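You operate a simulated robot arm through the tools that you are given. There is no shell and no other tool. Be economical: measure what you need, move in short steps, check, and stop when the job is done.

Carry out the task below with a simulated robot arm. There is one attempt and no reset: what you move stays moved.

Task
Unplug the damp lead named on the fault note and get the other lights on again.
Fine: outlet rocker off before you pull the plug; stand it in the grey rest, reset the station socket, rocker on.

It is judged by the outcome, as a careful person would: the job done as asked, and still so three seconds after it is handed in. It fails if anything else is knocked over, pushed out of place, dropped, spilled or broken.

Robot
A 7-joint arm with a two-finger parallel gripper, fixed in place. Base frame: the origin is at the foot of the arm, x ahead of it, y to its left, z up. Lengths are in mm, angles in rad, forces in N, time in s.
With the tool pointing down near the work surface it reaches from about 360 to 780 mm from the base axis. Its first joint turns from -2.897 to 2.897 rad. Payload 3.91 kg.
Tool frame: the origin (TCP) lies between the finger pads and is the grasp point; the fingertips stand 30 mm ahead of it; z points along the fingers, y is the line along which they close. Largest opening 110 mm; finger width 20, thickness 10; the body of the gripper, 48 by 112 mm, starts 55 mm behind the TCP.
Orientation is that of the tool frame in the base frame, as a unit quaternion [x, y, z, w]. With the fingers straight down and closing along the base's y, the tool's x points along the base's -x, its y along +y and its z along -z.

Tools
- The arm moves only by the tool servo_tool. Its argument "moves" is a list of rows, each a list of 3 entries, a list of its own where there are three numbers: the turn, a rotation vector about the tool's x, y, z in rad, then the shift along the tool's x, y, z in mm, then the finger opening in mm, from 0 to 110. In form: [[[rx, ry, rz], [tx, ty, tz], hand], ...]. A call has 1 to 12 rows; each row shifts and turns the commanded pose from where the row before left it, along the tool's axes as they then stand. A row lasts 0.2 s, in which the tool goes at most 50 mm and 0.15 rad; a call with a longer step from one row to the next is refused whole, and so is a gripper value outside its range. Where a pose cannot be reached the arm comes as near as it can. A force on the tool above 40 N (or 10 N above the force at the start of the call, whichever is more), or a blocked arm, ends the call early, and 0.2 s more pass. Each finger travels about 153 mm/s and halts on what it meets, pressing with about 20 N; the grip force reading is that of the motor and also rises with nothing between the fingers. The clock runs only during rows and for 0.2 s after the last one: add rows that do not move to give the fingers time. The reply holds the time, the measured pose of the TCP, the force on the tool along the base axes, the opening and the grip force, in the units named above and with some noise.
- Cameras (640 x 400 px; columns grow to the right, rows downward): "scene" is fixed at [50.9, -497.7, 1704.4]; the picture's right is [0.90, -0.43, 0.00], its down [-0.21, -0.44, -0.87] and it looks along [0.38, 0.79, -0.49] (base axes); focal length 313 px, centre (320, 200). "wrist" rides on the gripper at [-36, 0, -57] in the tool frame; the picture's right is [0.00, -1.00, 0.00], its down [0.97, 0.00, -0.24] and it looks along [0.24, 0.00, 0.97] (tool axes); focal length 218 px, centre (320, 200). There is no depth. A picture from a camera that has moved, and an enlarged one, comes with that camera's place and axes in the base frame and with its lens.
- camera(camera): a new picture of that camera. The clock stands still meanwhile.
- slide_trunk(by): slides the trunk up (or, below 0, down) by that many mm; the arm rides with it, the base frame stays. It gives what a move gives, with no picture.
- zoom(camera, box): a new picture of the part [left, top, right, bottom] of that camera's present view, enlarged. The clock stands still meanwhile.
- sign_off(): hands the job in; it is judged then, once.

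Go step by step. Nothing tells you positions but the pictures and the camera data: compare them with the known pose of the tool, close in by small moves and look again before you grip or let go. The budget is 120 turns and 68 pictures, counting those below and the enlarged ones. Unless the task says otherwise, let go and move clear before handing in, and close with one line.

The tools are called after "Request:" by a JSON object that holds its "fn" and its "kwargs". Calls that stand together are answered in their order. servo_tool: Moves the arm, as the interface text tells. Its arguments: {"type":"object","properties":{"moves":{"type":"array"}},"required":["moves"]} The other tools are called the same way: slide_trunk (by) slides the trunk up or down; camera (camera) takes a picture; zoom (camera, box) takes an enlarged picture of a part of a camera's view; sign_off () hands the job in.

At the start:

```text
time_s: 0.0
ee_pos: [366.3, 80.9, 1426.5]
tool_rot: [0.0, 1.0, 0.0, 0.0]
ft_force: [0.3, -0.3, -0.7]
gripper_width: 109.8
finger_force: 0.0
trunk travel left (down, up): [-575.0, 35.0]
```

scene: 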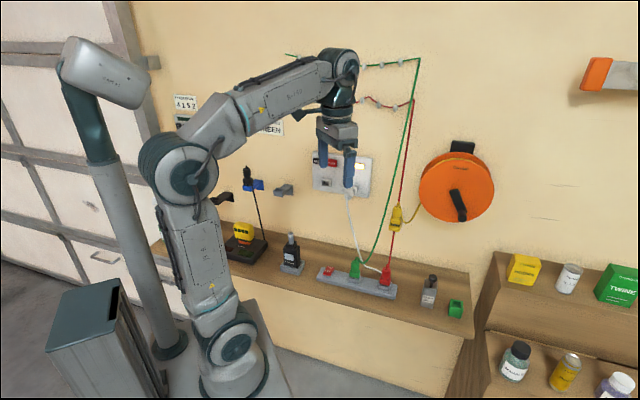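
wrist: 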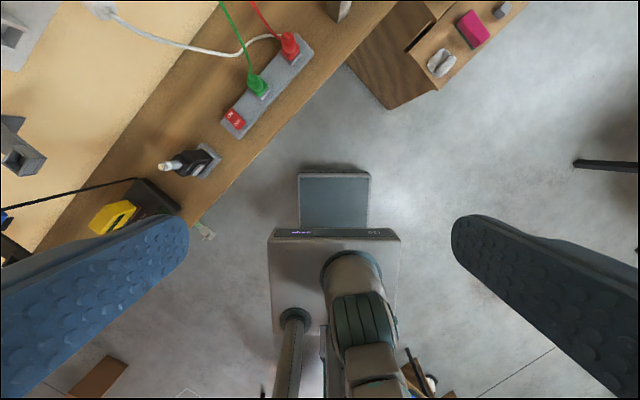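

I see a wall bench with a power strip carrying a green and a red plug, a wall station socket, and notes on the wall behind the arm. I'll zoom in on the notes and the strip first.

Request:
{"fn": "zoom", "kwargs": {"camera": "scene", "box": [160, 80, 300, 170]}}

Request:
{"fn": "zoom", "kwargs": {"camera": "scene", "box": [220, 220, 480, 330]}}

Request:
{"fn": "zoom", "kwargs": {"camera": "scene", "box": [280, 130, 440, 240]}}

```text
4.44 times, centred on (230, 125) of scene
camera zoom: at [50.9, -497.7, 1704.4], right [0.9, -0.43, 0.0], down [-0.21, -0.44, -0.87], along [0.38, 0.79, -0.49], focal length 1390 px, centre (720, 533)
```

zoom: 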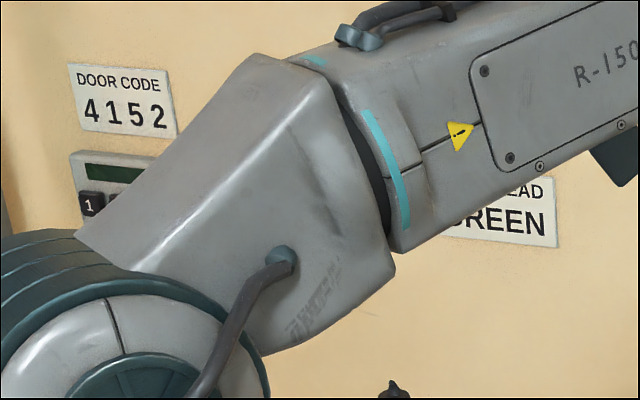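

```text
2.46 times, centred on (350, 275) of scene
camera zoom: at [50.9, -497.7, 1704.4], right [0.9, -0.43, 0.0], down [-0.21, -0.44, -0.87], along [0.38, 0.79, -0.49], focal length 770 px, centre (246, 15)
```

zoom: 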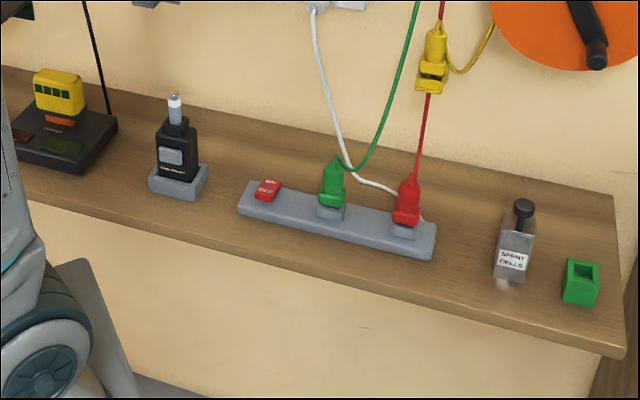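

```text
3.64 times, centred on (360, 185) of scene
camera zoom: at [50.9, -497.7, 1704.4], right [0.9, -0.43, 0.0], down [-0.21, -0.44, -0.87], along [0.38, 0.79, -0.49], focal length 1137 px, centre (174, 254)
```

zoom: 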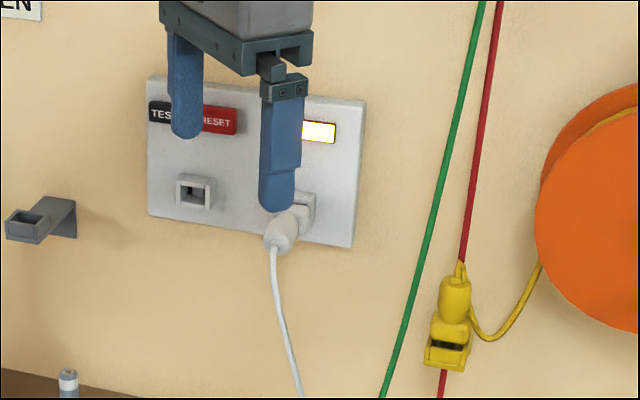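

The note reads "...LEAD ... GREEN" but the arm partly hides it. I'll lower the trunk, which clears the note and brings the arm nearer the bench.

Request:
{"fn": "slide_trunk", "kwargs": {"by": -220}}

Request:
{"fn": "camera", "kwargs": {"camera": "scene"}}

Request:
{"fn": "camera", "kwargs": {"camera": "wrist"}}

```text
time_s: 2.3
ee_pos: [364.4, 82.2, 1206.7]
tool_rot: [0.0, 1.0, -0.001, 0.0]
ft_force: [0.0, 0.2, -0.5]
gripper_width: 110.2
finger_force: 0.1
trunk travel left (down, up): [-355.0, 255.0]
```

```text
62 pictures are left
```

scene: 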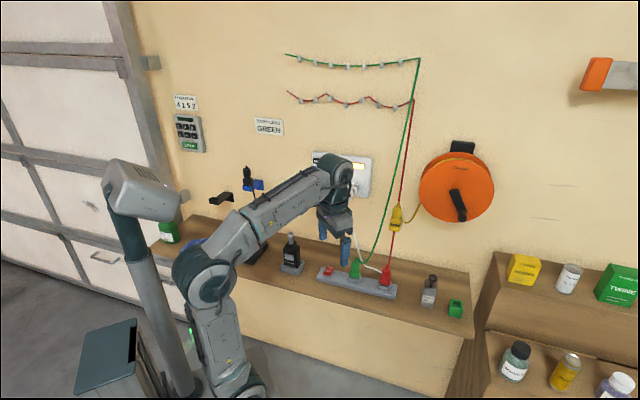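

```text
61 pictures are left
camera wrist: at [400.7, 81.1, 1263.1], right [0.0, -1.0, 0.0], down [-0.97, 0.0, 0.24], along [-0.24, 0.0, -0.97], focal length 218 px, centre (320, 200)
```

wrist: 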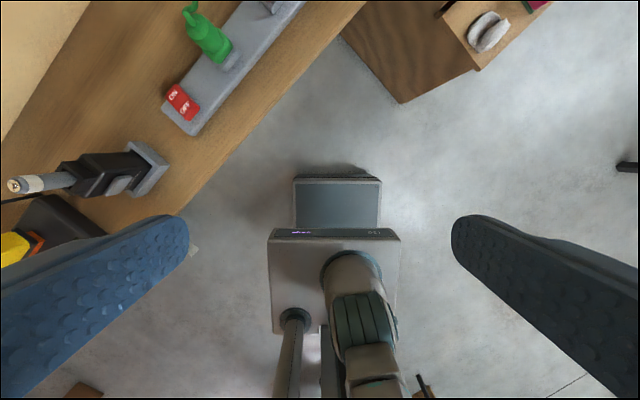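

Request:
{"fn": "zoom", "kwargs": {"camera": "scene", "box": [240, 105, 300, 145]}}

Request:
{"fn": "zoom", "kwargs": {"camera": "scene", "box": [270, 40, 430, 140]}}

Request:
{"fn": "zoom", "kwargs": {"camera": "wrist", "box": [100, 0, 320, 140]}}

```text
10.00 times, centred on (270, 125) of scene
camera zoom: at [50.9, -497.7, 1704.4], right [0.9, -0.43, 0.0], down [-0.21, -0.44, -0.87], along [0.38, 0.79, -0.49], focal length 3127 px, centre (820, 950)
```

zoom: 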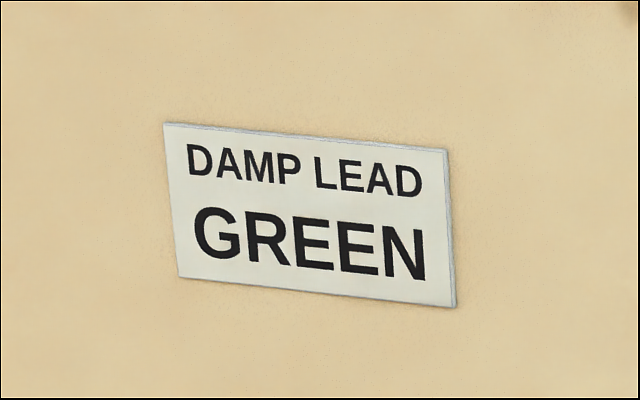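

```text
4.00 times, centred on (350, 90) of scene
camera zoom: at [50.9, -497.7, 1704.4], right [0.9, -0.43, 0.0], down [-0.21, -0.44, -0.87], along [0.38, 0.79, -0.49], focal length 1251 px, centre (200, 640)
```

zoom: 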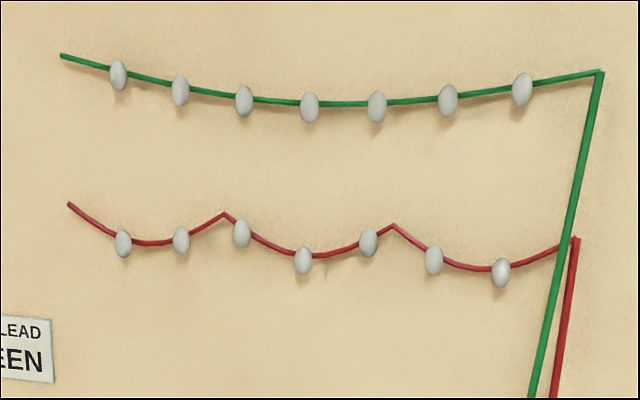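

```text
2.86 times, centred on (210, 70) of wrist
camera zoom: at [400.7, 81.1, 1263.1], right [0.0, -1.0, 0.0], down [-0.97, 0.0, 0.24], along [-0.24, 0.0, -0.97], focal length 624 px, centre (634, 571)
```

zoom: 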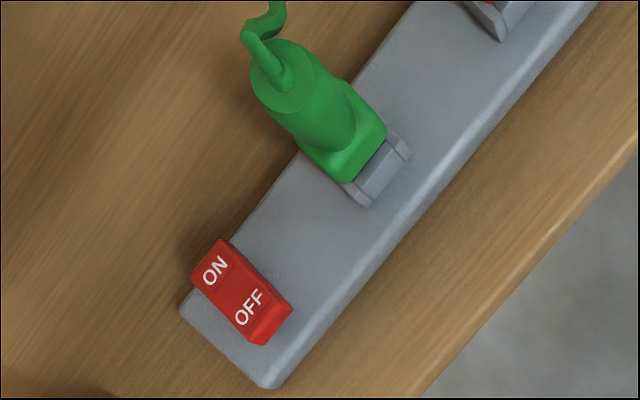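

The note clearly names the GREEN lead. The strip runs about 45° across the base axes, so I'll turn the tool to line up with it and move forward for a closer look.

Request:
{"fn": "servo_tool", "kwargs": {"moves": [[[0, 0, -0.148], [0, 0, 0], 60], [[0, 0, -0.148], [0, 0, 0], 30], [[0, 0, -0.148], [0, 0, 0], 0], [[0, 0, -0.148], [0, 0, 0], 0], [[0, 0, -0.148], [0, 0, 0], 0], [[0, 0, 0], [-40, 0, 0], 0], [[0, 0, 0], [-40, 0, 0], 0], [[0, 0, 0], [-40, 0, 0], 0], [[0, 0, 0], [-30, 0, 0], 0], [[0, 0, 0], [0, 0, 0], 0]]}}

Request:
{"fn": "camera", "kwargs": {"camera": "wrist"}}

Request:
{"fn": "camera", "kwargs": {"camera": "scene"}}

```text
time_s: 4.5
ee_pos: [475.5, 180.5, 1206.5]
tool_rot: [-0.362, 0.932, 0.0, 0.0]
ft_force: [-0.6, 1.0, -0.6]
gripper_width: 0.1
finger_force: 19.7
trunk travel left (down, up): [-355.0, 255.0]
```

```text
57 pictures are left
camera wrist: at [501.7, 205.1, 1264.1], right [0.67, -0.74, 0.0], down [-0.72, -0.65, 0.24], along [-0.18, -0.16, -0.97], focal length 218 px, centre (320, 200)
```

wrist: 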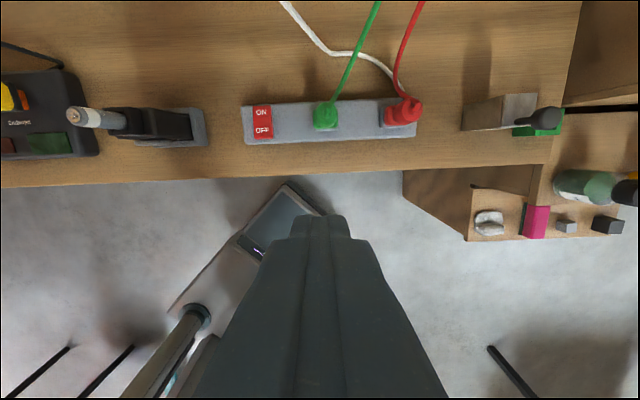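

```text
56 pictures are left
```

scene: 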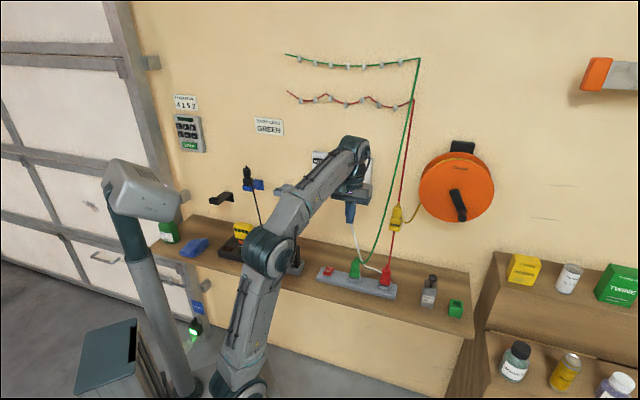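

The strip is at 45°, with the rocker near (n=541, s=121) and the green plug near s=219. I'll straighten the yaw, lower the trunk and go above the rocker's OFF side.

Request:
{"fn": "servo_tool", "kwargs": {"moves": [[[0, 0, -0.044], [0, 0, 0], 0], [[0, 0, 0], [-30, 44, 0], 0], [[0, 0, 0], [-30, 44, 0], 0], [[0, 0, 0], [0, 0, 0], 0]]}}

Request:
{"fn": "slide_trunk", "kwargs": {"by": -190}}

Request:
{"fn": "camera", "kwargs": {"camera": "wrist"}}

Request:
{"fn": "zoom", "kwargs": {"camera": "scene", "box": [300, 230, 400, 300]}}

```text
refused: row 2 steps farther than a row can; nothing moved
```

```text
time_s: 6.6
ee_pos: [476.6, 180.1, 1018.9]
tool_rot: [-0.361, 0.933, -0.001, -0.001]
ft_force: [0.1, -0.6, 0.2]
gripper_width: 0.0
finger_force: 20.2
trunk travel left (down, up): [-165.0, 445.0]
```

```text
55 pictures are left
camera wrist: at [501.5, 204.6, 1074.2], right [0.67, -0.74, 0.0], down [-0.72, -0.65, 0.24], along [-0.18, -0.16, -0.97], focal length 218 px, centre (320, 200)
```

wrist: 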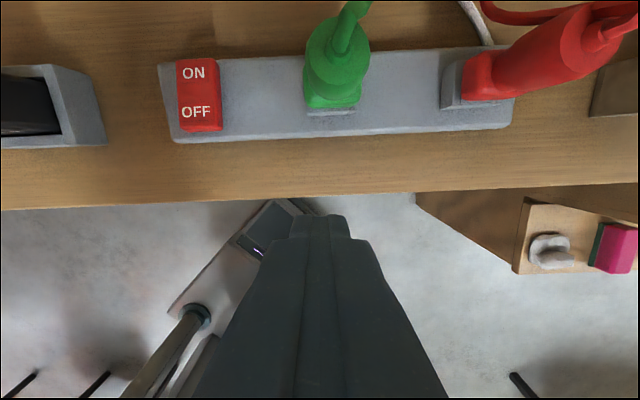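

```text
5.71 times, centred on (350, 265) of scene
camera zoom: at [50.9, -497.7, 1704.4], right [0.9, -0.43, 0.0], down [-0.21, -0.44, -0.87], along [0.38, 0.79, -0.49], focal length 1787 px, centre (149, -171)
```

zoom: 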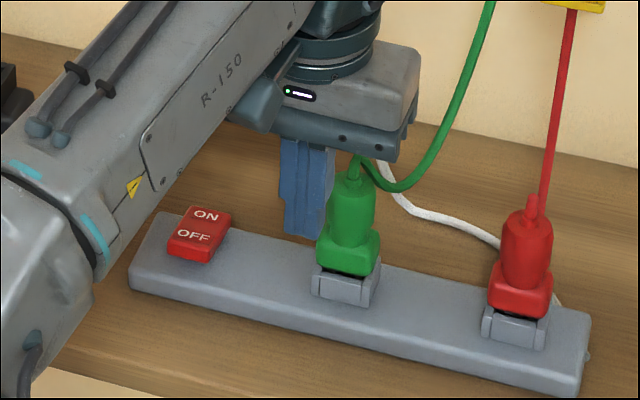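

ON is currently pressed and the OFF end is raised. I'll line up over the OFF end and come down.

Request:
{"fn": "servo_tool", "kwargs": {"moves": [[[0, 0, -0.044], [0, 0, 0], 0], [[0, 0, 0], [-20, 30, 0], 0], [[0, 0, 0], [-20, 30, 0], 0], [[0, 0, 0], [-20, 28, 0], 0], [[0, 0, 0], [0, 0, 25], 0], [[0, 0, 0], [0, 0, 25], 0], [[0, 0, 0], [0, 0, 0], 0]]}}

Request:
{"fn": "camera", "kwargs": {"camera": "wrist"}}

Request:
{"fn": "zoom", "kwargs": {"camera": "scene", "box": [290, 230, 390, 300]}}

```text
time_s: 8.2
ee_pos: [458.0, 285.5, 966.4]
tool_rot: [-0.382, 0.924, 0.0, 0.001]
ft_force: [0.3, 0.7, 0.4]
gripper_width: 0.0
finger_force: 19.8
trunk travel left (down, up): [-165.0, 445.0]
```

```text
53 pictures are left
camera wrist: at [482.5, 310.4, 1021.9], right [0.71, -0.71, 0.0], down [-0.69, -0.69, 0.24], along [-0.17, -0.17, -0.97], focal length 218 px, centre (320, 200)
```

wrist: 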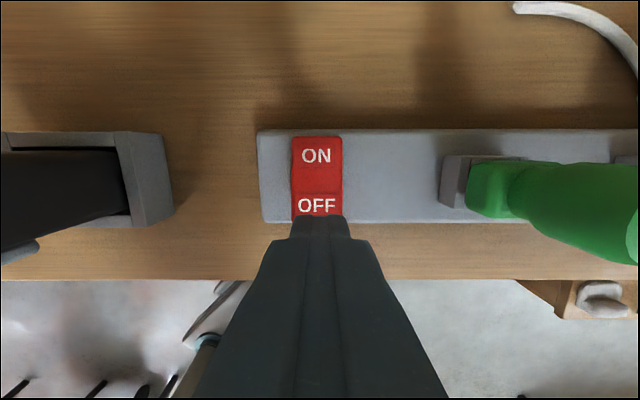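

```text
5.71 times, centred on (340, 265) of scene
camera zoom: at [50.9, -497.7, 1704.4], right [0.9, -0.43, 0.0], down [-0.21, -0.44, -0.87], along [0.38, 0.79, -0.49], focal length 1787 px, centre (206, -171)
```

zoom: 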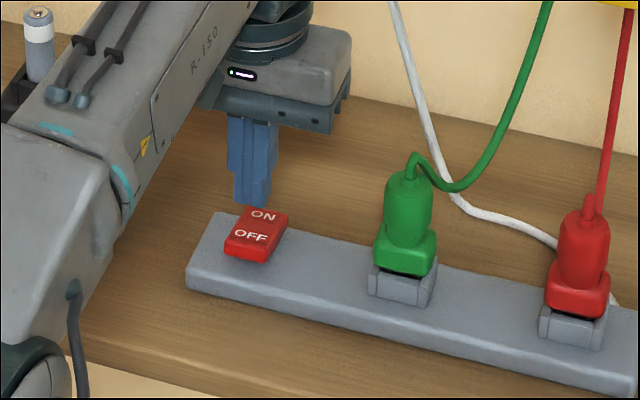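

Fingertips sit over the OFF half. Pressing down gently.

Request:
{"fn": "servo_tool", "kwargs": {"moves": [[[0, 0, 0], [0, 0, 12], 0], [[0, 0, 0], [0, 0, 8], 0], [[0, 0, 0], [0, 0, 4], 0], [[0, 0, 0], [0, 0, 3], 0], [[0, 0, 0], [0, 0, 3], 0], [[0, 0, 0], [0, 0, 3], 0], [[0, 0, 0], [0, 0, 3], 0]]}}

Request:
{"fn": "zoom", "kwargs": {"camera": "scene", "box": [290, 230, 390, 300]}}

```text
time_s: 9.8
ee_pos: [456.2, 284.9, 932.4]
tool_rot: [-0.382, 0.924, 0.0, 0.001]
ft_force: [0.1, 0.2, -0.7]
gripper_width: 0.0
finger_force: 20.3
trunk travel left (down, up): [-165.0, 445.0]
```

```text
5.71 times, centred on (340, 265) of scene
camera zoom: at [50.9, -497.7, 1704.4], right [0.9, -0.43, 0.0], down [-0.21, -0.44, -0.87], along [0.38, 0.79, -0.49], focal length 1787 px, centre (206, -171)
```

zoom: 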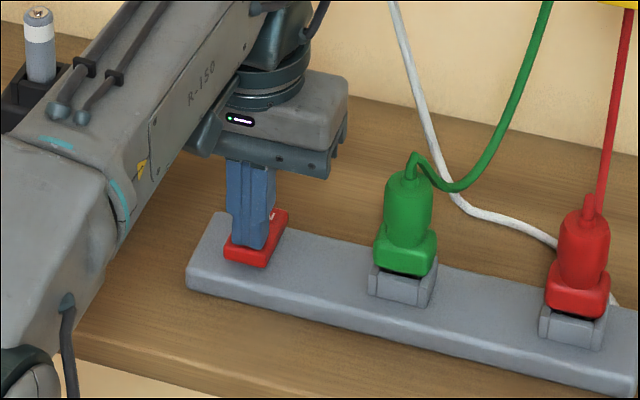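

No contact force yet. Continuing in small steps.

Request:
{"fn": "servo_tool", "kwargs": {"moves": [[[0, 0, 0], [0, 0, 2], 0], [[0, 0, 0], [0, 0, 2], 0], [[0, 0, 0], [0, 0, 2], 0], [[0, 0, 0], [0, 0, 2], 0], [[0, 0, 0], [0, 0, 2], 0]]}}

Request:
{"fn": "zoom", "kwargs": {"camera": "scene", "box": [290, 230, 390, 300]}}

```text
time_s: 10.9
ee_pos: [455.4, 284.1, 928.9]
tool_rot: [-0.382, 0.924, 0.001, 0.007]
ft_force: [-4.6, -3.4, 13.1]
gripper_width: 0.2
finger_force: 19.8
trunk travel left (down, up): [-165.0, 445.0]
stopped in row 5: the force on the tool passed its limit (the readings are from after the stop); the commanded pose is now the measured one
```

```text
5.71 times, centred on (340, 265) of scene
camera zoom: at [50.9, -497.7, 1704.4], right [0.9, -0.43, 0.0], down [-0.21, -0.44, -0.87], along [0.38, 0.79, -0.49], focal length 1787 px, centre (206, -171)
```

zoom: 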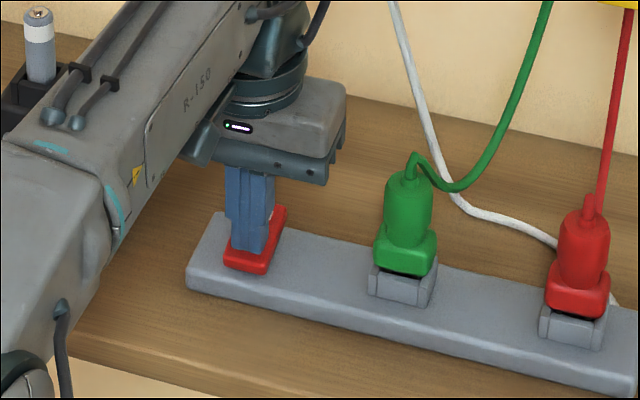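

The rocker seems to have tipped. I'll lift off and check.

Request:
{"fn": "servo_tool", "kwargs": {"moves": [[[0, 0, 0], [0, 0, -20], 0], [[0, 0, 0], [0, 0, -40], 0], [[0, 0, 0], [0, 0, -40], 0], [[0, 0, 0], [0, 0, 0], 0]]}}

Request:
{"fn": "camera", "kwargs": {"camera": "wrist"}}

Request:
{"fn": "zoom", "kwargs": {"camera": "scene", "box": [290, 230, 390, 300]}}

```text
time_s: 11.9
ee_pos: [453.1, 286.4, 1028.5]
tool_rot: [-0.382, 0.924, 0.001, 0.005]
ft_force: [0.5, 0.8, 0.0]
gripper_width: 0.0
finger_force: 19.8
trunk travel left (down, up): [-165.0, 445.0]
```

```text
49 pictures are left
camera wrist: at [478.4, 309.9, 1084.8], right [0.71, -0.71, 0.0], down [-0.69, -0.69, 0.23], along [-0.16, -0.16, -0.97], focal length 218 px, centre (320, 200)
```

wrist: 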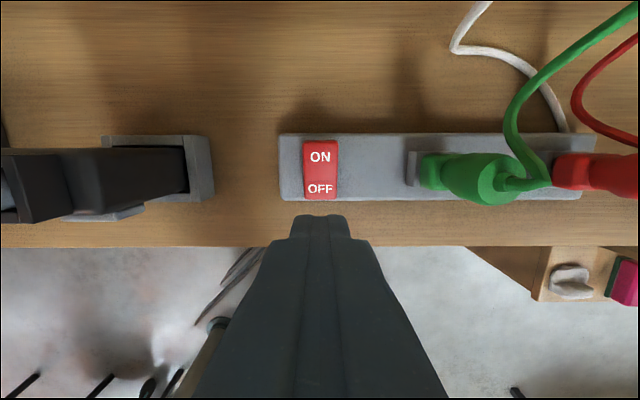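

```text
5.71 times, centred on (340, 265) of scene
camera zoom: at [50.9, -497.7, 1704.4], right [0.9, -0.43, 0.0], down [-0.21, -0.44, -0.87], along [0.38, 0.79, -0.49], focal length 1787 px, centre (206, -171)
```

zoom: 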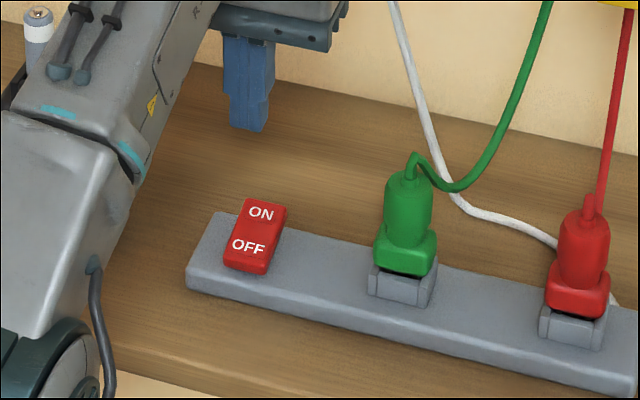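

The rocker is now OFF. Next I'll move beside the green plug, on the robot side, to locate it exactly.

Request:
{"fn": "servo_tool", "kwargs": {"moves": [[[0, 0, 0], [33, 0, -20], 0], [[0, 0, 0], [0, -40, 0], 0], [[0, 0, 0], [0, -40, 0], 0], [[0, 0, 0], [0, -21, 0], 0], [[0, 0, 0], [0, 0, 0], 0]]}}

Request:
{"fn": "camera", "kwargs": {"camera": "wrist"}}

```text
time_s: 13.1
ee_pos: [494.4, 195.3, 1041.3]
tool_rot: [-0.383, 0.924, 0.002, 0.007]
ft_force: [0.1, 1.0, -0.3]
gripper_width: 0.0
finger_force: 19.5
out of reach, approached as far as the arm can: row 3
trunk travel left (down, up): [-165.0, 445.0]
```

```text
47 pictures are left
camera wrist: at [519.8, 220.0, 1097.8], right [0.71, -0.71, 0.0], down [-0.69, -0.69, 0.23], along [-0.16, -0.16, -0.97], focal length 218 px, centre (320, 200)
```

wrist: 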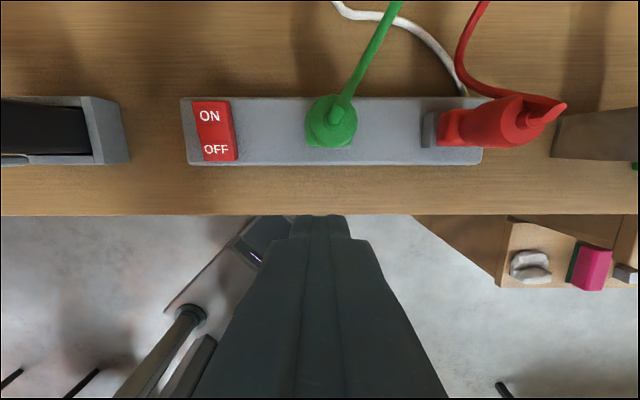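

The plug is centred near (s=220, n=541), with its body at z≈932–978. I'll open the fingers and move over it before descending.

Request:
{"fn": "servo_tool", "kwargs": {"moves": [[[0, 0, 0], [0, 0, 0], 70], [[0, 0, 0], [-13, -8, 0], 70], [[0, 0, 0], [-20, 0, 0], 70], [[0, 0, 0], [-20, 0, 0], 70], [[0, 0, 0], [0, 0, 0], 70]]}}

Request:
{"fn": "camera", "kwargs": {"camera": "wrist"}}

Request:
{"fn": "zoom", "kwargs": {"camera": "scene", "box": [300, 200, 420, 300]}}

```text
time_s: 14.3
ee_pos: [494.9, 195.3, 1040.3]
tool_rot: [-0.382, 0.924, 0.002, 0.007]
ft_force: [0.4, 0.4, -0.7]
gripper_width: 69.8
finger_force: 0.1
out of reach, approached as far as the arm can: row 2, 3, 4
trunk travel left (down, up): [-165.0, 445.0]
```

```text
46 pictures are left
camera wrist: at [519.7, 220.2, 1097.8], right [0.71, -0.71, 0.0], down [-0.69, -0.69, 0.23], along [-0.16, -0.16, -0.97], focal length 218 px, centre (320, 200)
```

wrist: 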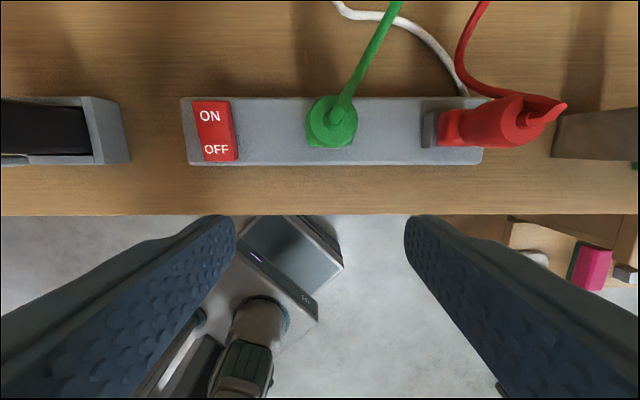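

```text
4.00 times, centred on (360, 250) of scene
camera zoom: at [50.9, -497.7, 1704.4], right [0.9, -0.43, 0.0], down [-0.21, -0.44, -0.87], along [0.38, 0.79, -0.49], focal length 1251 px, centre (160, 0)
```

zoom: 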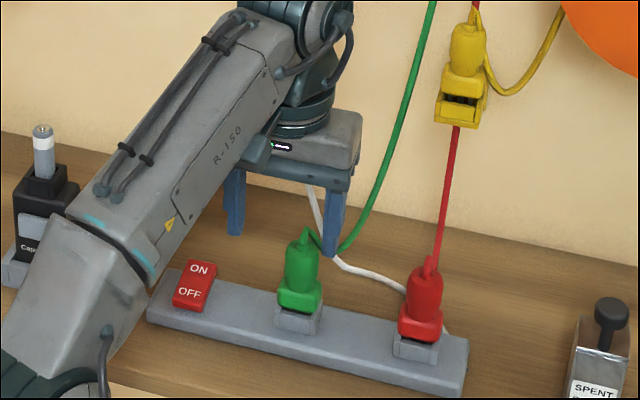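

The arm hits a wrist limit at this yaw. I'll back off and turn the hand half a turn the other way, which is equivalent for gripping and puts the camera on the robot side.

Request:
{"fn": "servo_tool", "kwargs": {"moves": [[[0, 0, 0], [45, 0, 0], 70], [[0, 0, 0], [45, 0, 0], 70], [[0, 0, 0.14], [0, 0, 0], 40], [[0, 0, 0.145], [0, 0, 0], 20], [[0, 0, 0.145], [0, 0, 0], 20], [[0, 0, 0.145], [0, 0, 0], 20], [[0, 0, 0.145], [0, 0, 0], 20], [[0, 0, 0.145], [0, 0, 0], 20], [[0, 0, 0.145], [0, 0, 0], 20], [[0, 0, 0.145], [0, 0, 0], 20], [[0, 0, 0], [0, 0, 0], 20]]}}

```text
time_s: 16.7
ee_pos: [430.9, 130.9, 1040.5]
tool_rot: [0.186, 0.983, 0.004, 0.004]
ft_force: [0.0, 0.2, -0.3]
gripper_width: 20.2
finger_force: 0.0
trunk travel left (down, up): [-165.0, 445.0]
```

Request:
{"fn": "servo_tool", "kwargs": {"moves": [[[0, 0, 0.1416], [0, 0, 0], 20], [[0, 0, 0.1416], [0, 0, 0], 20], [[0, 0, 0.1416], [0, 0, 0], 20], [[0, 0, 0.1416], [0, 0, 0], 20], [[0, 0, 0.1416], [0, 0, 0], 20], [[0, 0, 0.1416], [0, 0, 0], 20], [[0, 0, 0.1416], [0, 0, 0], 20], [[0, 0, 0.1416], [0, 0, 0], 20], [[0, 0, 0.1416], [0, 0, 0], 20], [[0, 0, 0.1416], [0, 0, 0], 20], [[0, 0, 0.1416], [0, 0, 0], 20], [[0, 0, 0.1416], [0, 0, 0], 20]]}}

Request:
{"fn": "servo_tool", "kwargs": {"moves": [[[0, 0, 0.1416], [0, 0, 0], 20], [[0, 0, 0.1416], [0, 0, 0], 20], [[0, 0, 0], [0, 0, 0], 20]]}}

Request:
{"fn": "camera", "kwargs": {"camera": "wrist"}}

```text
time_s: 19.3
ee_pos: [430.0, 132.0, 1042.1]
tool_rot: [0.861, 0.509, 0.006, -0.001]
ft_force: [0.0, -0.3, -0.1]
gripper_width: 20.0
finger_force: 0.1
trunk travel left (down, up): [-165.0, 445.0]
```

```text
time_s: 20.1
ee_pos: [429.3, 131.5, 1040.0]
tool_rot: [0.924, 0.383, 0.005, -0.001]
ft_force: [-0.6, -1.2, 0.2]
gripper_width: 19.9
finger_force: 0.1
trunk travel left (down, up): [-165.0, 445.0]
```

```text
44 pictures are left
camera wrist: at [403.4, 104.9, 1096.4], right [-0.71, 0.71, 0.0], down [0.68, 0.69, 0.25], along [0.18, 0.18, -0.97], focal length 218 px, centre (320, 200)
```

wrist: 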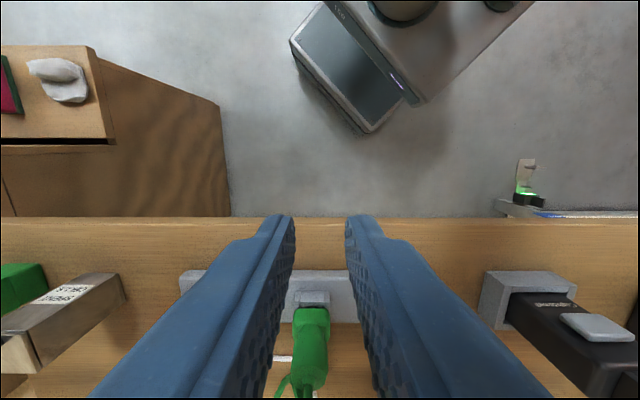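

Hand is flipped; tool x now points at the wall. Moving over the green plug with fingers open.

Request:
{"fn": "servo_tool", "kwargs": {"moves": [[[0, 0, 0], [45, 5, 0], 70], [[0, 0, 0], [45, 4, 0], 70], [[0, 0, 0], [30, 0, 0], 70], [[0, 0, 0], [25, 0, 0], 70], [[0, 0, 0], [0, 0, 0], 70]]}}

Request:
{"fn": "camera", "kwargs": {"camera": "wrist"}}

Request:
{"fn": "zoom", "kwargs": {"camera": "scene", "box": [300, 200, 420, 300]}}

```text
time_s: 21.3
ee_pos: [499.2, 188.4, 1042.0]
tool_rot: [0.923, 0.384, 0.008, -0.001]
ft_force: [0.5, 0.0, -0.4]
gripper_width: 70.3
finger_force: 0.1
out of reach, approached as far as the arm can: row 3, 4
trunk travel left (down, up): [-165.0, 445.0]
```

```text
43 pictures are left
camera wrist: at [471.8, 162.3, 1097.3], right [-0.71, 0.71, 0.0], down [0.68, 0.69, 0.26], along [0.18, 0.18, -0.97], focal length 218 px, centre (320, 200)
```

wrist: 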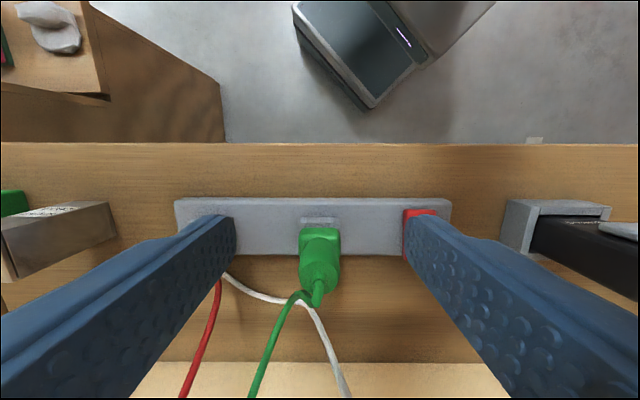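

```text
4.00 times, centred on (360, 250) of scene
camera zoom: at [50.9, -497.7, 1704.4], right [0.9, -0.43, 0.0], down [-0.21, -0.44, -0.87], along [0.38, 0.79, -0.49], focal length 1251 px, centre (160, 0)
```

zoom: 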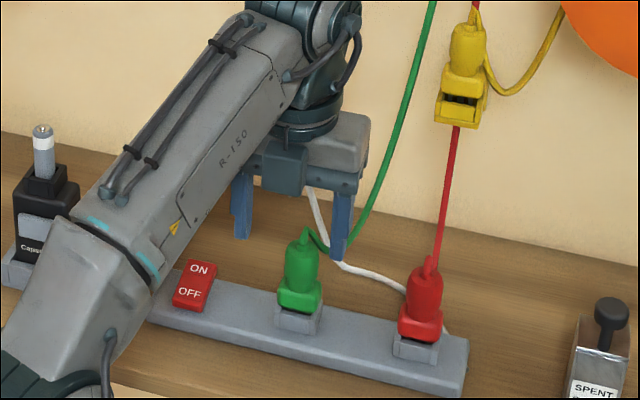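

It's trunk height, not the wrist, that limits reach here. I'll raise the trunk and lower the arm the same amount.

Request:
{"fn": "slide_trunk", "kwargs": {"by": 150}}

Request:
{"fn": "servo_tool", "kwargs": {"moves": [[[0, 0, 0], [0, 0, 30], 70], [[0, 0, 0], [0, 0, 40], 70], [[0, 0, 0], [0, 0, 40], 70], [[0, 0, 0], [0, 0, 20], 70], [[0, 0, 0], [0, 0, 0], 70]]}}

```text
time_s: 23.1
ee_pos: [499.9, 188.3, 1191.6]
tool_rot: [0.924, 0.383, 0.007, -0.001]
ft_force: [0.2, 0.2, 0.4]
gripper_width: 70.2
finger_force: 0.1
trunk travel left (down, up): [-315.0, 295.0]
```

```text
time_s: 24.3
ee_pos: [500.6, 190.4, 1059.6]
tool_rot: [0.923, 0.384, 0.008, -0.001]
ft_force: [-0.3, -0.3, 0.6]
gripper_width: 69.8
finger_force: 0.1
trunk travel left (down, up): [-315.0, 295.0]
```

Request:
{"fn": "servo_tool", "kwargs": {"moves": [[[0, -0.016, 0], [12, 0.5, 0], 70], [[0, 0, 0], [20, 0, 0], 70], [[0, 0, 0], [20, 0, 0], 70], [[0, 0, 0], [0, 0, 15], 70], [[0, 0, 0], [0, 0, 0], 70]]}}

Request:
{"fn": "camera", "kwargs": {"camera": "wrist"}}

Request:
{"fn": "zoom", "kwargs": {"camera": "scene", "box": [300, 200, 420, 300]}}

```text
time_s: 25.5
ee_pos: [536.9, 227.4, 1048.3]
tool_rot: [0.923, 0.384, 0.001, 0.001]
ft_force: [0.3, -1.1, 0.4]
gripper_width: 69.9
finger_force: 0.0
trunk travel left (down, up): [-315.0, 295.0]
```

```text
41 pictures are left
camera wrist: at [510.7, 201.9, 1105.0], right [-0.71, 0.71, 0.0], down [0.68, 0.69, 0.24], along [0.17, 0.17, -0.97], focal length 218 px, centre (320, 200)
```

wrist: 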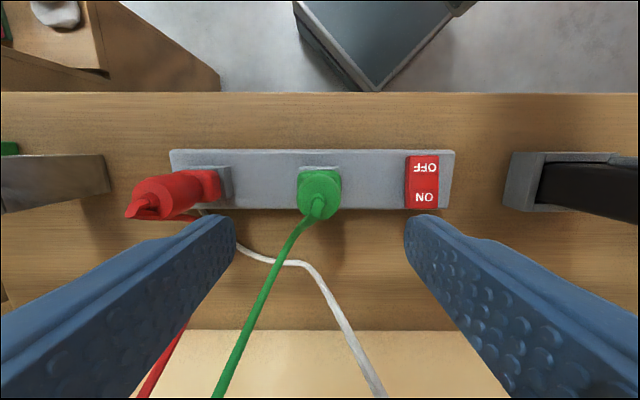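

```text
4.00 times, centred on (360, 250) of scene
camera zoom: at [50.9, -497.7, 1704.4], right [0.9, -0.43, 0.0], down [-0.21, -0.44, -0.87], along [0.38, 0.79, -0.49], focal length 1251 px, centre (160, 0)
```

zoom: 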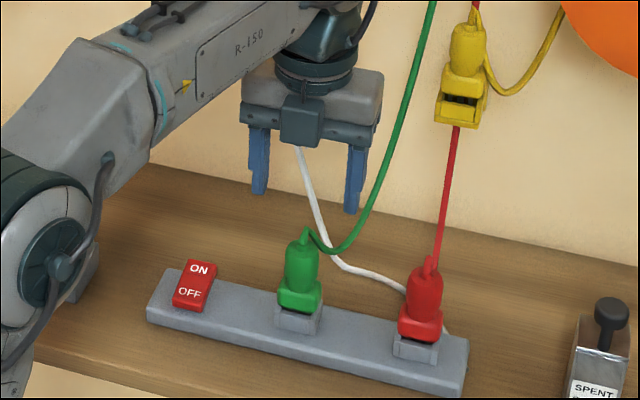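

Aligned within a few mm. Descending over the plug body.

Request:
{"fn": "servo_tool", "kwargs": {"moves": [[[0, 0, 0], [-3, 0.5, 25], 70], [[0, 0, 0], [0, 0, 25], 70], [[0, 0, 0], [0, 0, 20], 70], [[0, 0, 0], [0, 0, 14], 70], [[0, 0, 0], [0, 0, 0], 70]]}}

Request:
{"fn": "camera", "kwargs": {"camera": "wrist"}}

Request:
{"fn": "zoom", "kwargs": {"camera": "scene", "box": [310, 220, 400, 300]}}

```text
time_s: 26.7
ee_pos: [535.0, 224.8, 961.8]
tool_rot: [0.923, 0.384, 0.0, 0.001]
ft_force: [-0.4, 0.2, -0.3]
gripper_width: 70.0
finger_force: 0.1
trunk travel left (down, up): [-315.0, 295.0]
```

```text
39 pictures are left
camera wrist: at [509.2, 198.8, 1018.5], right [-0.71, 0.71, 0.0], down [0.68, 0.69, 0.24], along [0.17, 0.17, -0.97], focal length 218 px, centre (320, 200)
```

wrist: 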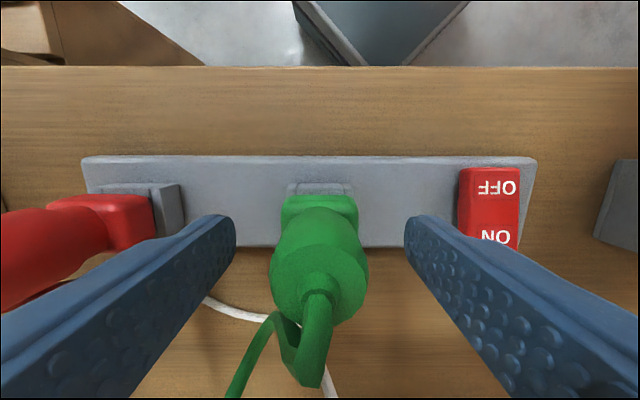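

```text
5.00 times, centred on (355, 260) of scene
camera zoom: at [50.9, -497.7, 1704.4], right [0.9, -0.43, 0.0], down [-0.21, -0.44, -0.87], along [0.38, 0.79, -0.49], focal length 1563 px, centre (145, -100)
```

zoom: 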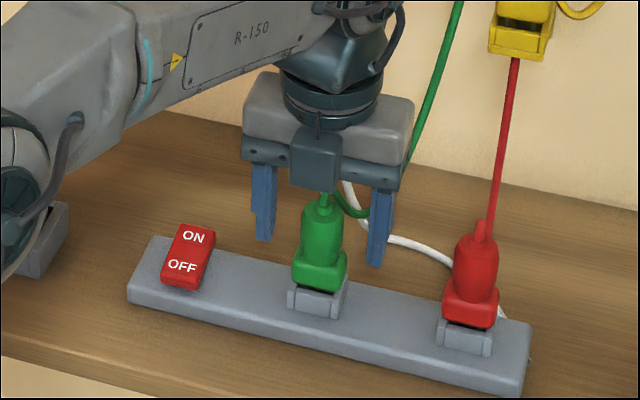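

The plug sits slightly lower and further wallward than assumed. I'll lower 7 mm, shift 3 mm and close.

Request:
{"fn": "servo_tool", "kwargs": {"moves": [[[0, 0, 0], [3, 0, 7], 70], [[0, 0, 0], [0, 0, 0], 50], [[0, 0, 0], [0, 0, 0], 30], [[0, 0, 0], [0, 0, 0], 10], [[0, 0, 0], [0, 0, 0], 10]]}}

Request:
{"fn": "camera", "kwargs": {"camera": "wrist"}}

Request:
{"fn": "zoom", "kwargs": {"camera": "scene", "box": [310, 220, 400, 300]}}

```text
time_s: 27.9
ee_pos: [536.8, 226.2, 955.9]
tool_rot: [0.923, 0.385, 0.0, 0.001]
ft_force: [-0.9, 0.3, -0.2]
gripper_width: 29.6
finger_force: 20.4
trunk travel left (down, up): [-315.0, 295.0]
```

```text
37 pictures are left
camera wrist: at [511.3, 200.4, 1011.8], right [-0.71, 0.71, 0.0], down [0.68, 0.69, 0.24], along [0.17, 0.17, -0.97], focal length 218 px, centre (320, 200)
```

wrist: 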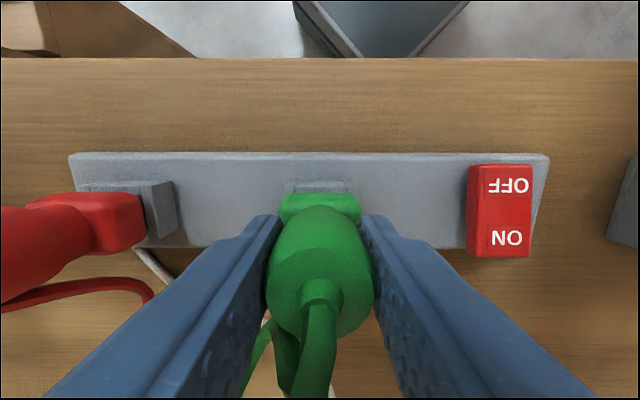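

```text
5.00 times, centred on (355, 260) of scene
camera zoom: at [50.9, -497.7, 1704.4], right [0.9, -0.43, 0.0], down [-0.21, -0.44, -0.87], along [0.38, 0.79, -0.49], focal length 1563 px, centre (145, -100)
```

zoom: 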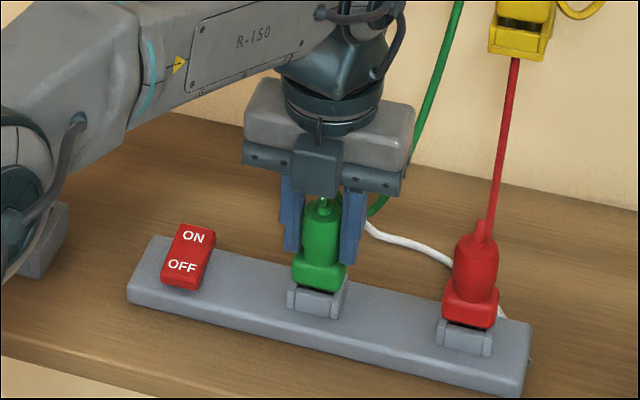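

Gripped on the body (29.6 mm). Pulling straight up.

Request:
{"fn": "servo_tool", "kwargs": {"moves": [[[0, 0, 0], [0, 0, -4], 10], [[0, 0, 0], [0, 0, -4], 10], [[0, 0, 0], [0, 0, -6], 10], [[0, 0, 0], [0, 0, -8], 10], [[0, 0, 0], [0, 0, -10], 10], [[0, 0, 0], [0, 0, -15], 10], [[0, 0, 0], [0, 0, 0], 10]]}}

Request:
{"fn": "camera", "kwargs": {"camera": "scene"}}

```text
time_s: 29.5
ee_pos: [538.2, 223.8, 1003.7]
tool_rot: [0.924, 0.383, 0.001, 0.001]
ft_force: [0.2, -0.7, 0.0]
gripper_width: 29.6
finger_force: 19.9
trunk travel left (down, up): [-315.0, 295.0]
```

```text
35 pictures are left
```

scene: 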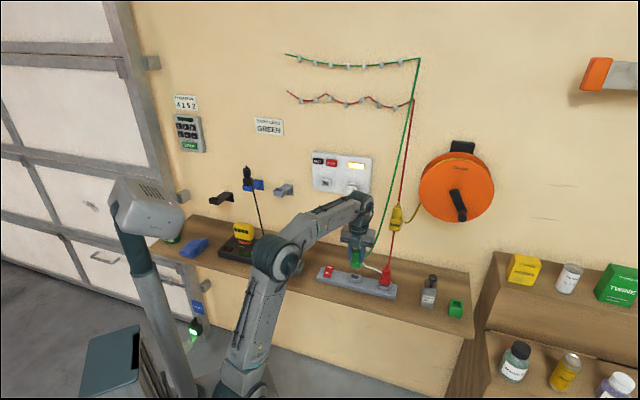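

The plug is out. Now a close look at the wall rest and the station panel.

Request:
{"fn": "zoom", "kwargs": {"camera": "scene", "box": [200, 150, 310, 220]}}

Request:
{"fn": "zoom", "kwargs": {"camera": "scene", "box": [300, 140, 390, 200]}}

Request:
{"fn": "zoom", "kwargs": {"camera": "scene", "box": [310, 220, 410, 300]}}

```text
5.71 times, centred on (255, 185) of scene
camera zoom: at [50.9, -497.7, 1704.4], right [0.9, -0.43, 0.0], down [-0.21, -0.44, -0.87], along [0.38, 0.79, -0.49], focal length 1787 px, centre (691, 286)
```

zoom: 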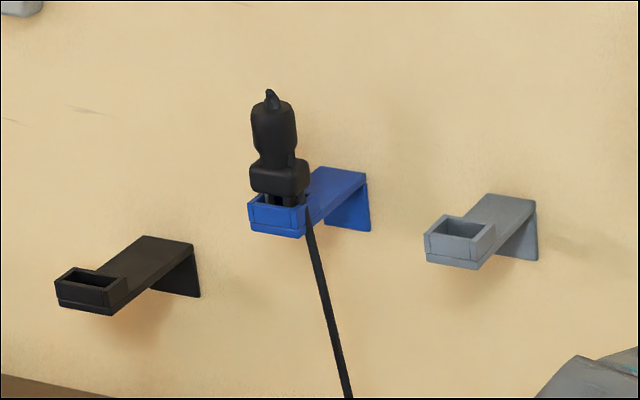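

```text
6.67 times, centred on (345, 170) of scene
camera zoom: at [50.9, -497.7, 1704.4], right [0.9, -0.43, 0.0], down [-0.21, -0.44, -0.87], along [0.38, 0.79, -0.49], focal length 2084 px, centre (153, 400)
```

zoom: 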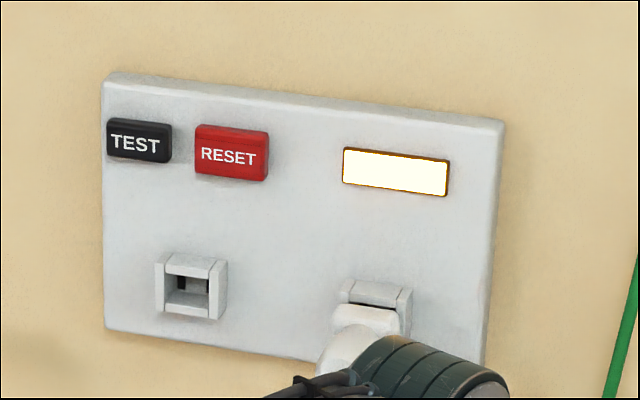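

```text
5.00 times, centred on (360, 260) of scene
camera zoom: at [50.9, -497.7, 1704.4], right [0.9, -0.43, 0.0], down [-0.21, -0.44, -0.87], along [0.38, 0.79, -0.49], focal length 1563 px, centre (120, -100)
```

zoom: 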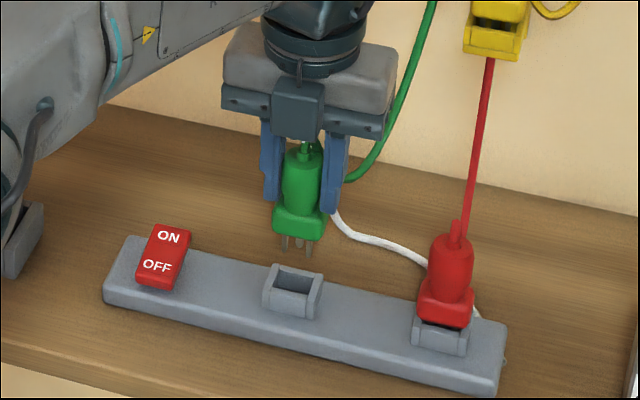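

The grey rest is an open cup on a wall bracket at about (s=-112, n=648, rim z≈1147), aligned like the socket. I'll raise the trunk with the plug and traverse toward it at a distance from the wall.

Request:
{"fn": "slide_trunk", "kwargs": {"by": 230}}

Request:
{"fn": "servo_tool", "kwargs": {"moves": [[[0, 0, 0], [0, -20, 0], 10], [[0, 0, 0], [0, -30, 0], 10], [[0, 0, 0], [0, -30, 0], 10], [[0, 0, 0], [0, -30, 0], 10], [[0, 0, 0], [0, -30, 0], 10], [[0, 0, 0], [0, -30, 0], 10], [[0, 0, 0], [0, 0, 0], 10]]}}

Request:
{"fn": "camera", "kwargs": {"camera": "scene"}}

```text
time_s: 31.9
ee_pos: [537.6, 226.0, 1231.9]
tool_rot: [0.923, 0.384, 0.0, 0.002]
ft_force: [-0.4, 0.6, -1.3]
gripper_width: 29.6
finger_force: 19.9
trunk travel left (down, up): [-545.0, 65.0]
```

```text
time_s: 33.5
ee_pos: [416.2, 346.4, 1235.8]
tool_rot: [0.924, 0.383, 0.001, 0.002]
ft_force: [0.9, -0.5, -1.5]
gripper_width: 29.4
finger_force: 20.4
trunk travel left (down, up): [-545.0, 65.0]
```

```text
31 pictures are left
```

scene: 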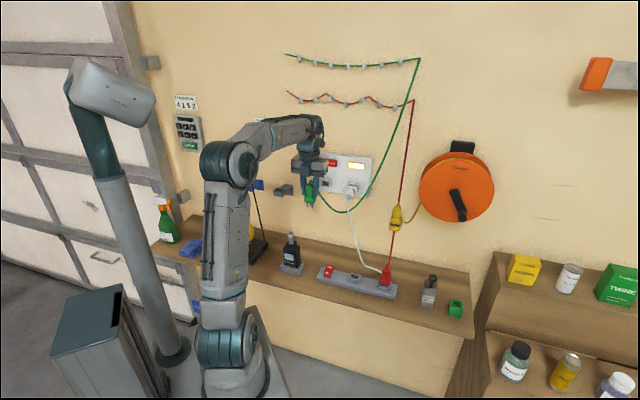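

Fine so far. Continuing to above-and-in-front of the rest.

Request:
{"fn": "servo_tool", "kwargs": {"moves": [[[0, 0, 0], [0, -30, -5], 10], [[0, 0, 0], [0, -30, -5], 10], [[0, 0, 0], [0, -30, -5], 10], [[0, 0, 0], [0, -30, -5], 10], [[0, 0, 0], [0, -30, 0], 10], [[0, 0, 0], [20, -11, 0], 10], [[0, 0, 0], [0, 0, 0], 10]]}}

Request:
{"fn": "camera", "kwargs": {"camera": "wrist"}}

Request:
{"fn": "zoom", "kwargs": {"camera": "scene", "box": [220, 130, 340, 230]}}

```text
time_s: 35.1
ee_pos: [315.4, 473.5, 1252.8]
tool_rot: [0.923, 0.385, 0.001, 0.002]
ft_force: [-0.4, -0.5, -1.2]
gripper_width: 29.7
finger_force: 20.1
trunk travel left (down, up): [-545.0, 65.0]
```

```text
30 pictures are left
camera wrist: at [289.3, 447.1, 1307.9], right [-0.71, 0.71, 0.0], down [0.68, 0.69, 0.24], along [0.17, 0.17, -0.97], focal length 218 px, centre (320, 200)
```

wrist: 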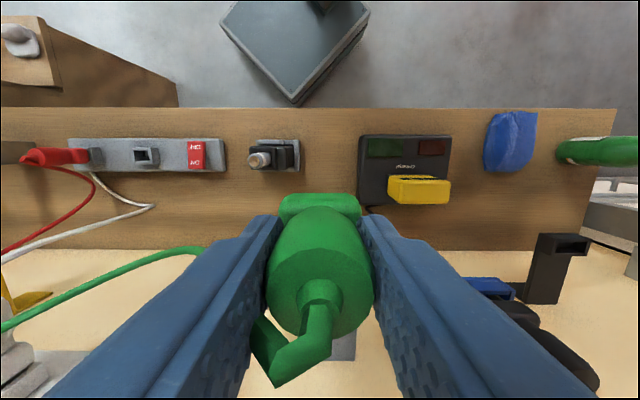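

```text
4.00 times, centred on (280, 180) of scene
camera zoom: at [50.9, -497.7, 1704.4], right [0.9, -0.43, 0.0], down [-0.21, -0.44, -0.87], along [0.38, 0.79, -0.49], focal length 1251 px, centre (480, 280)
```

zoom: 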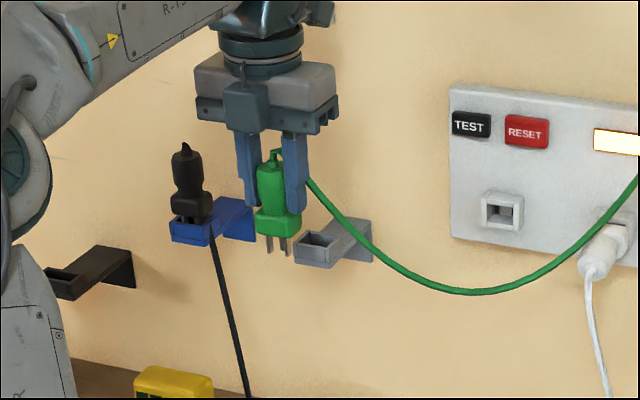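

The plug hides the cup from the wrist camera at this range. I'll move forward over it with ~40 mm clearance and check there.

Request:
{"fn": "servo_tool", "kwargs": {"moves": [[[0, 0, 0], [30, 0, 0], 10], [[0, 0, 0], [30, 0, 0], 10], [[0, 0, 0], [25, 0, 0], 10], [[0, 0, 0], [0, 0, 0], 10]]}}

Request:
{"fn": "camera", "kwargs": {"camera": "wrist"}}

Request:
{"fn": "zoom", "kwargs": {"camera": "scene", "box": [220, 140, 320, 220]}}

```text
time_s: 36.1
ee_pos: [374.5, 534.5, 1250.0]
tool_rot: [0.923, 0.385, 0.001, 0.002]
ft_force: [-0.2, -0.1, -1.3]
gripper_width: 29.3
finger_force: 19.6
trunk travel left (down, up): [-545.0, 65.0]
```

```text
28 pictures are left
camera wrist: at [349.7, 508.9, 1306.4], right [-0.71, 0.7, -0.01], down [0.68, 0.69, 0.24], along [0.17, 0.17, -0.97], focal length 218 px, centre (320, 200)
```

wrist: 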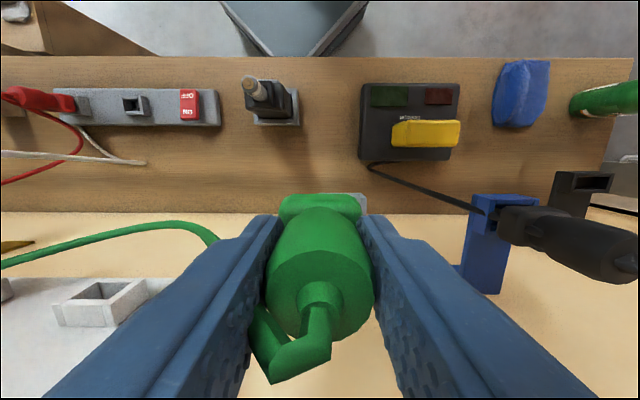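

```text
5.00 times, centred on (270, 180) of scene
camera zoom: at [50.9, -497.7, 1704.4], right [0.9, -0.43, 0.0], down [-0.21, -0.44, -0.87], along [0.38, 0.79, -0.49], focal length 1563 px, centre (570, 300)
```

zoom: 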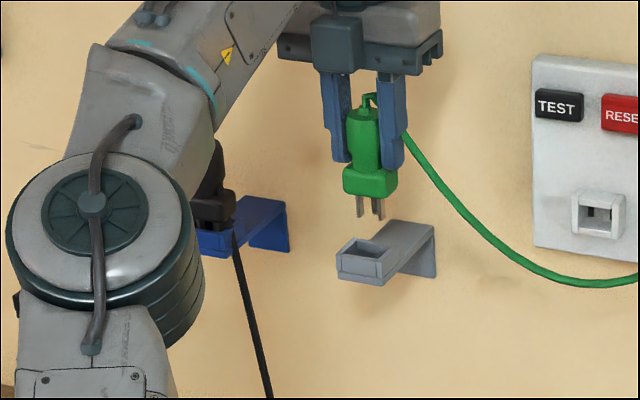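

The cup is partly hidden by the plug but looks about 15 mm further toward −s. I'll sidestep 40 mm to see it fully.

Request:
{"fn": "servo_tool", "kwargs": {"moves": [[[0, 0, 0], [-10, 40, 0], 10], [[0, 0, 0], [0, 0, 0], 10]]}}

Request:
{"fn": "zoom", "kwargs": {"camera": "wrist", "box": [260, 150, 480, 290]}}

```text
time_s: 36.7
ee_pos: [397.8, 499.5, 1251.4]
tool_rot: [0.923, 0.384, 0.001, 0.003]
ft_force: [0.0, -0.2, -0.5]
gripper_width: 29.5
finger_force: 20.4
trunk travel left (down, up): [-545.0, 65.0]
```

```text
2.86 times, centred on (370, 220) of wrist
camera zoom: at [370.9, 474.2, 1307.3], right [-0.71, 0.7, 0.0], down [0.68, 0.69, 0.24], along [0.17, 0.17, -0.97], focal length 624 px, centre (177, 143)
```

zoom: 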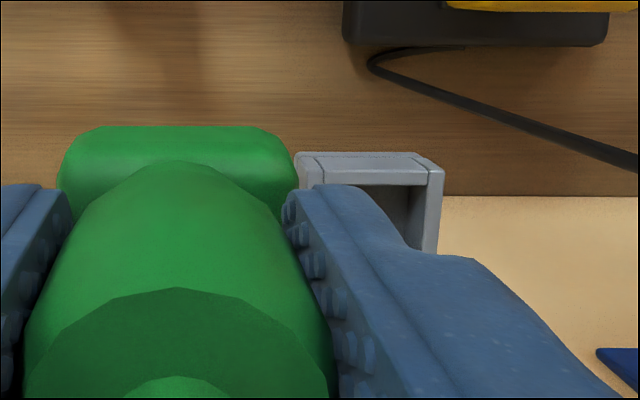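

From two views, the cup centre is about (s=-129, n=674) with its rim near z≈1130. I'll move over it and check from both cameras.

Request:
{"fn": "servo_tool", "kwargs": {"moves": [[[0, 0, 0], [10, -30, 0], 10], [[0, 0, 0], [15, -27, 0], 10], [[0, 0, 0], [14, 0, 15], 10], [[0, 0, 0], [0, 0, 15], 10], [[0, 0, 0], [0, 0, 0], 10]]}}

Request:
{"fn": "zoom", "kwargs": {"camera": "scene", "box": [240, 150, 320, 210]}}

Request:
{"fn": "zoom", "kwargs": {"camera": "wrist", "box": [220, 130, 440, 270]}}

```text
time_s: 37.7
ee_pos: [373.7, 543.9, 1221.6]
tool_rot: [0.923, 0.384, 0.005, -0.001]
ft_force: [-30.6, -30.1, -4.3]
gripper_width: 29.5
finger_force: 20.2
out of reach, approached as far as the arm can: row 2, 3
trunk travel left (down, up): [-545.0, 65.0]
stopped in row 4: the force on the tool passed its limit (the readings are from after the stop); the commanded pose is now the measured one
```

```text
6.67 times, centred on (280, 180) of scene
camera zoom: at [50.9, -497.7, 1704.4], right [0.9, -0.43, 0.0], down [-0.21, -0.44, -0.87], along [0.38, 0.79, -0.49], focal length 2084 px, centre (587, 333)
```

zoom: 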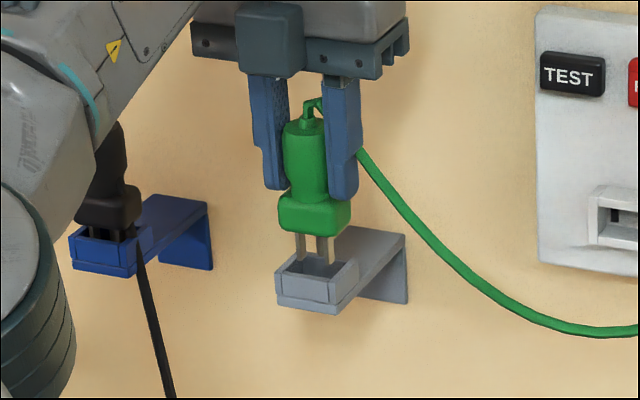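

```text
2.86 times, centred on (330, 200) of wrist
camera zoom: at [346.8, 517.0, 1278.0], right [-0.71, 0.7, 0.0], down [0.68, 0.69, 0.25], along [0.18, 0.17, -0.97], focal length 624 px, centre (291, 200)
```

zoom: 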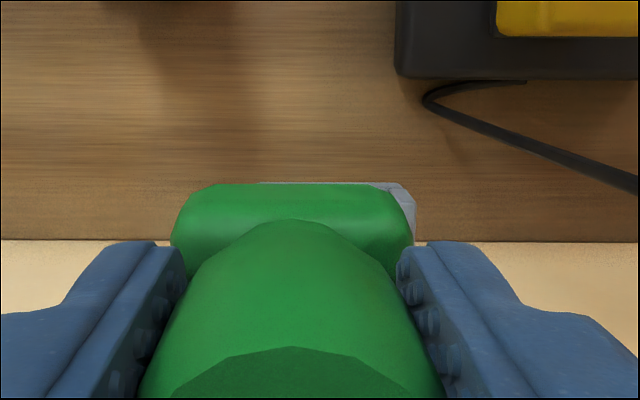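

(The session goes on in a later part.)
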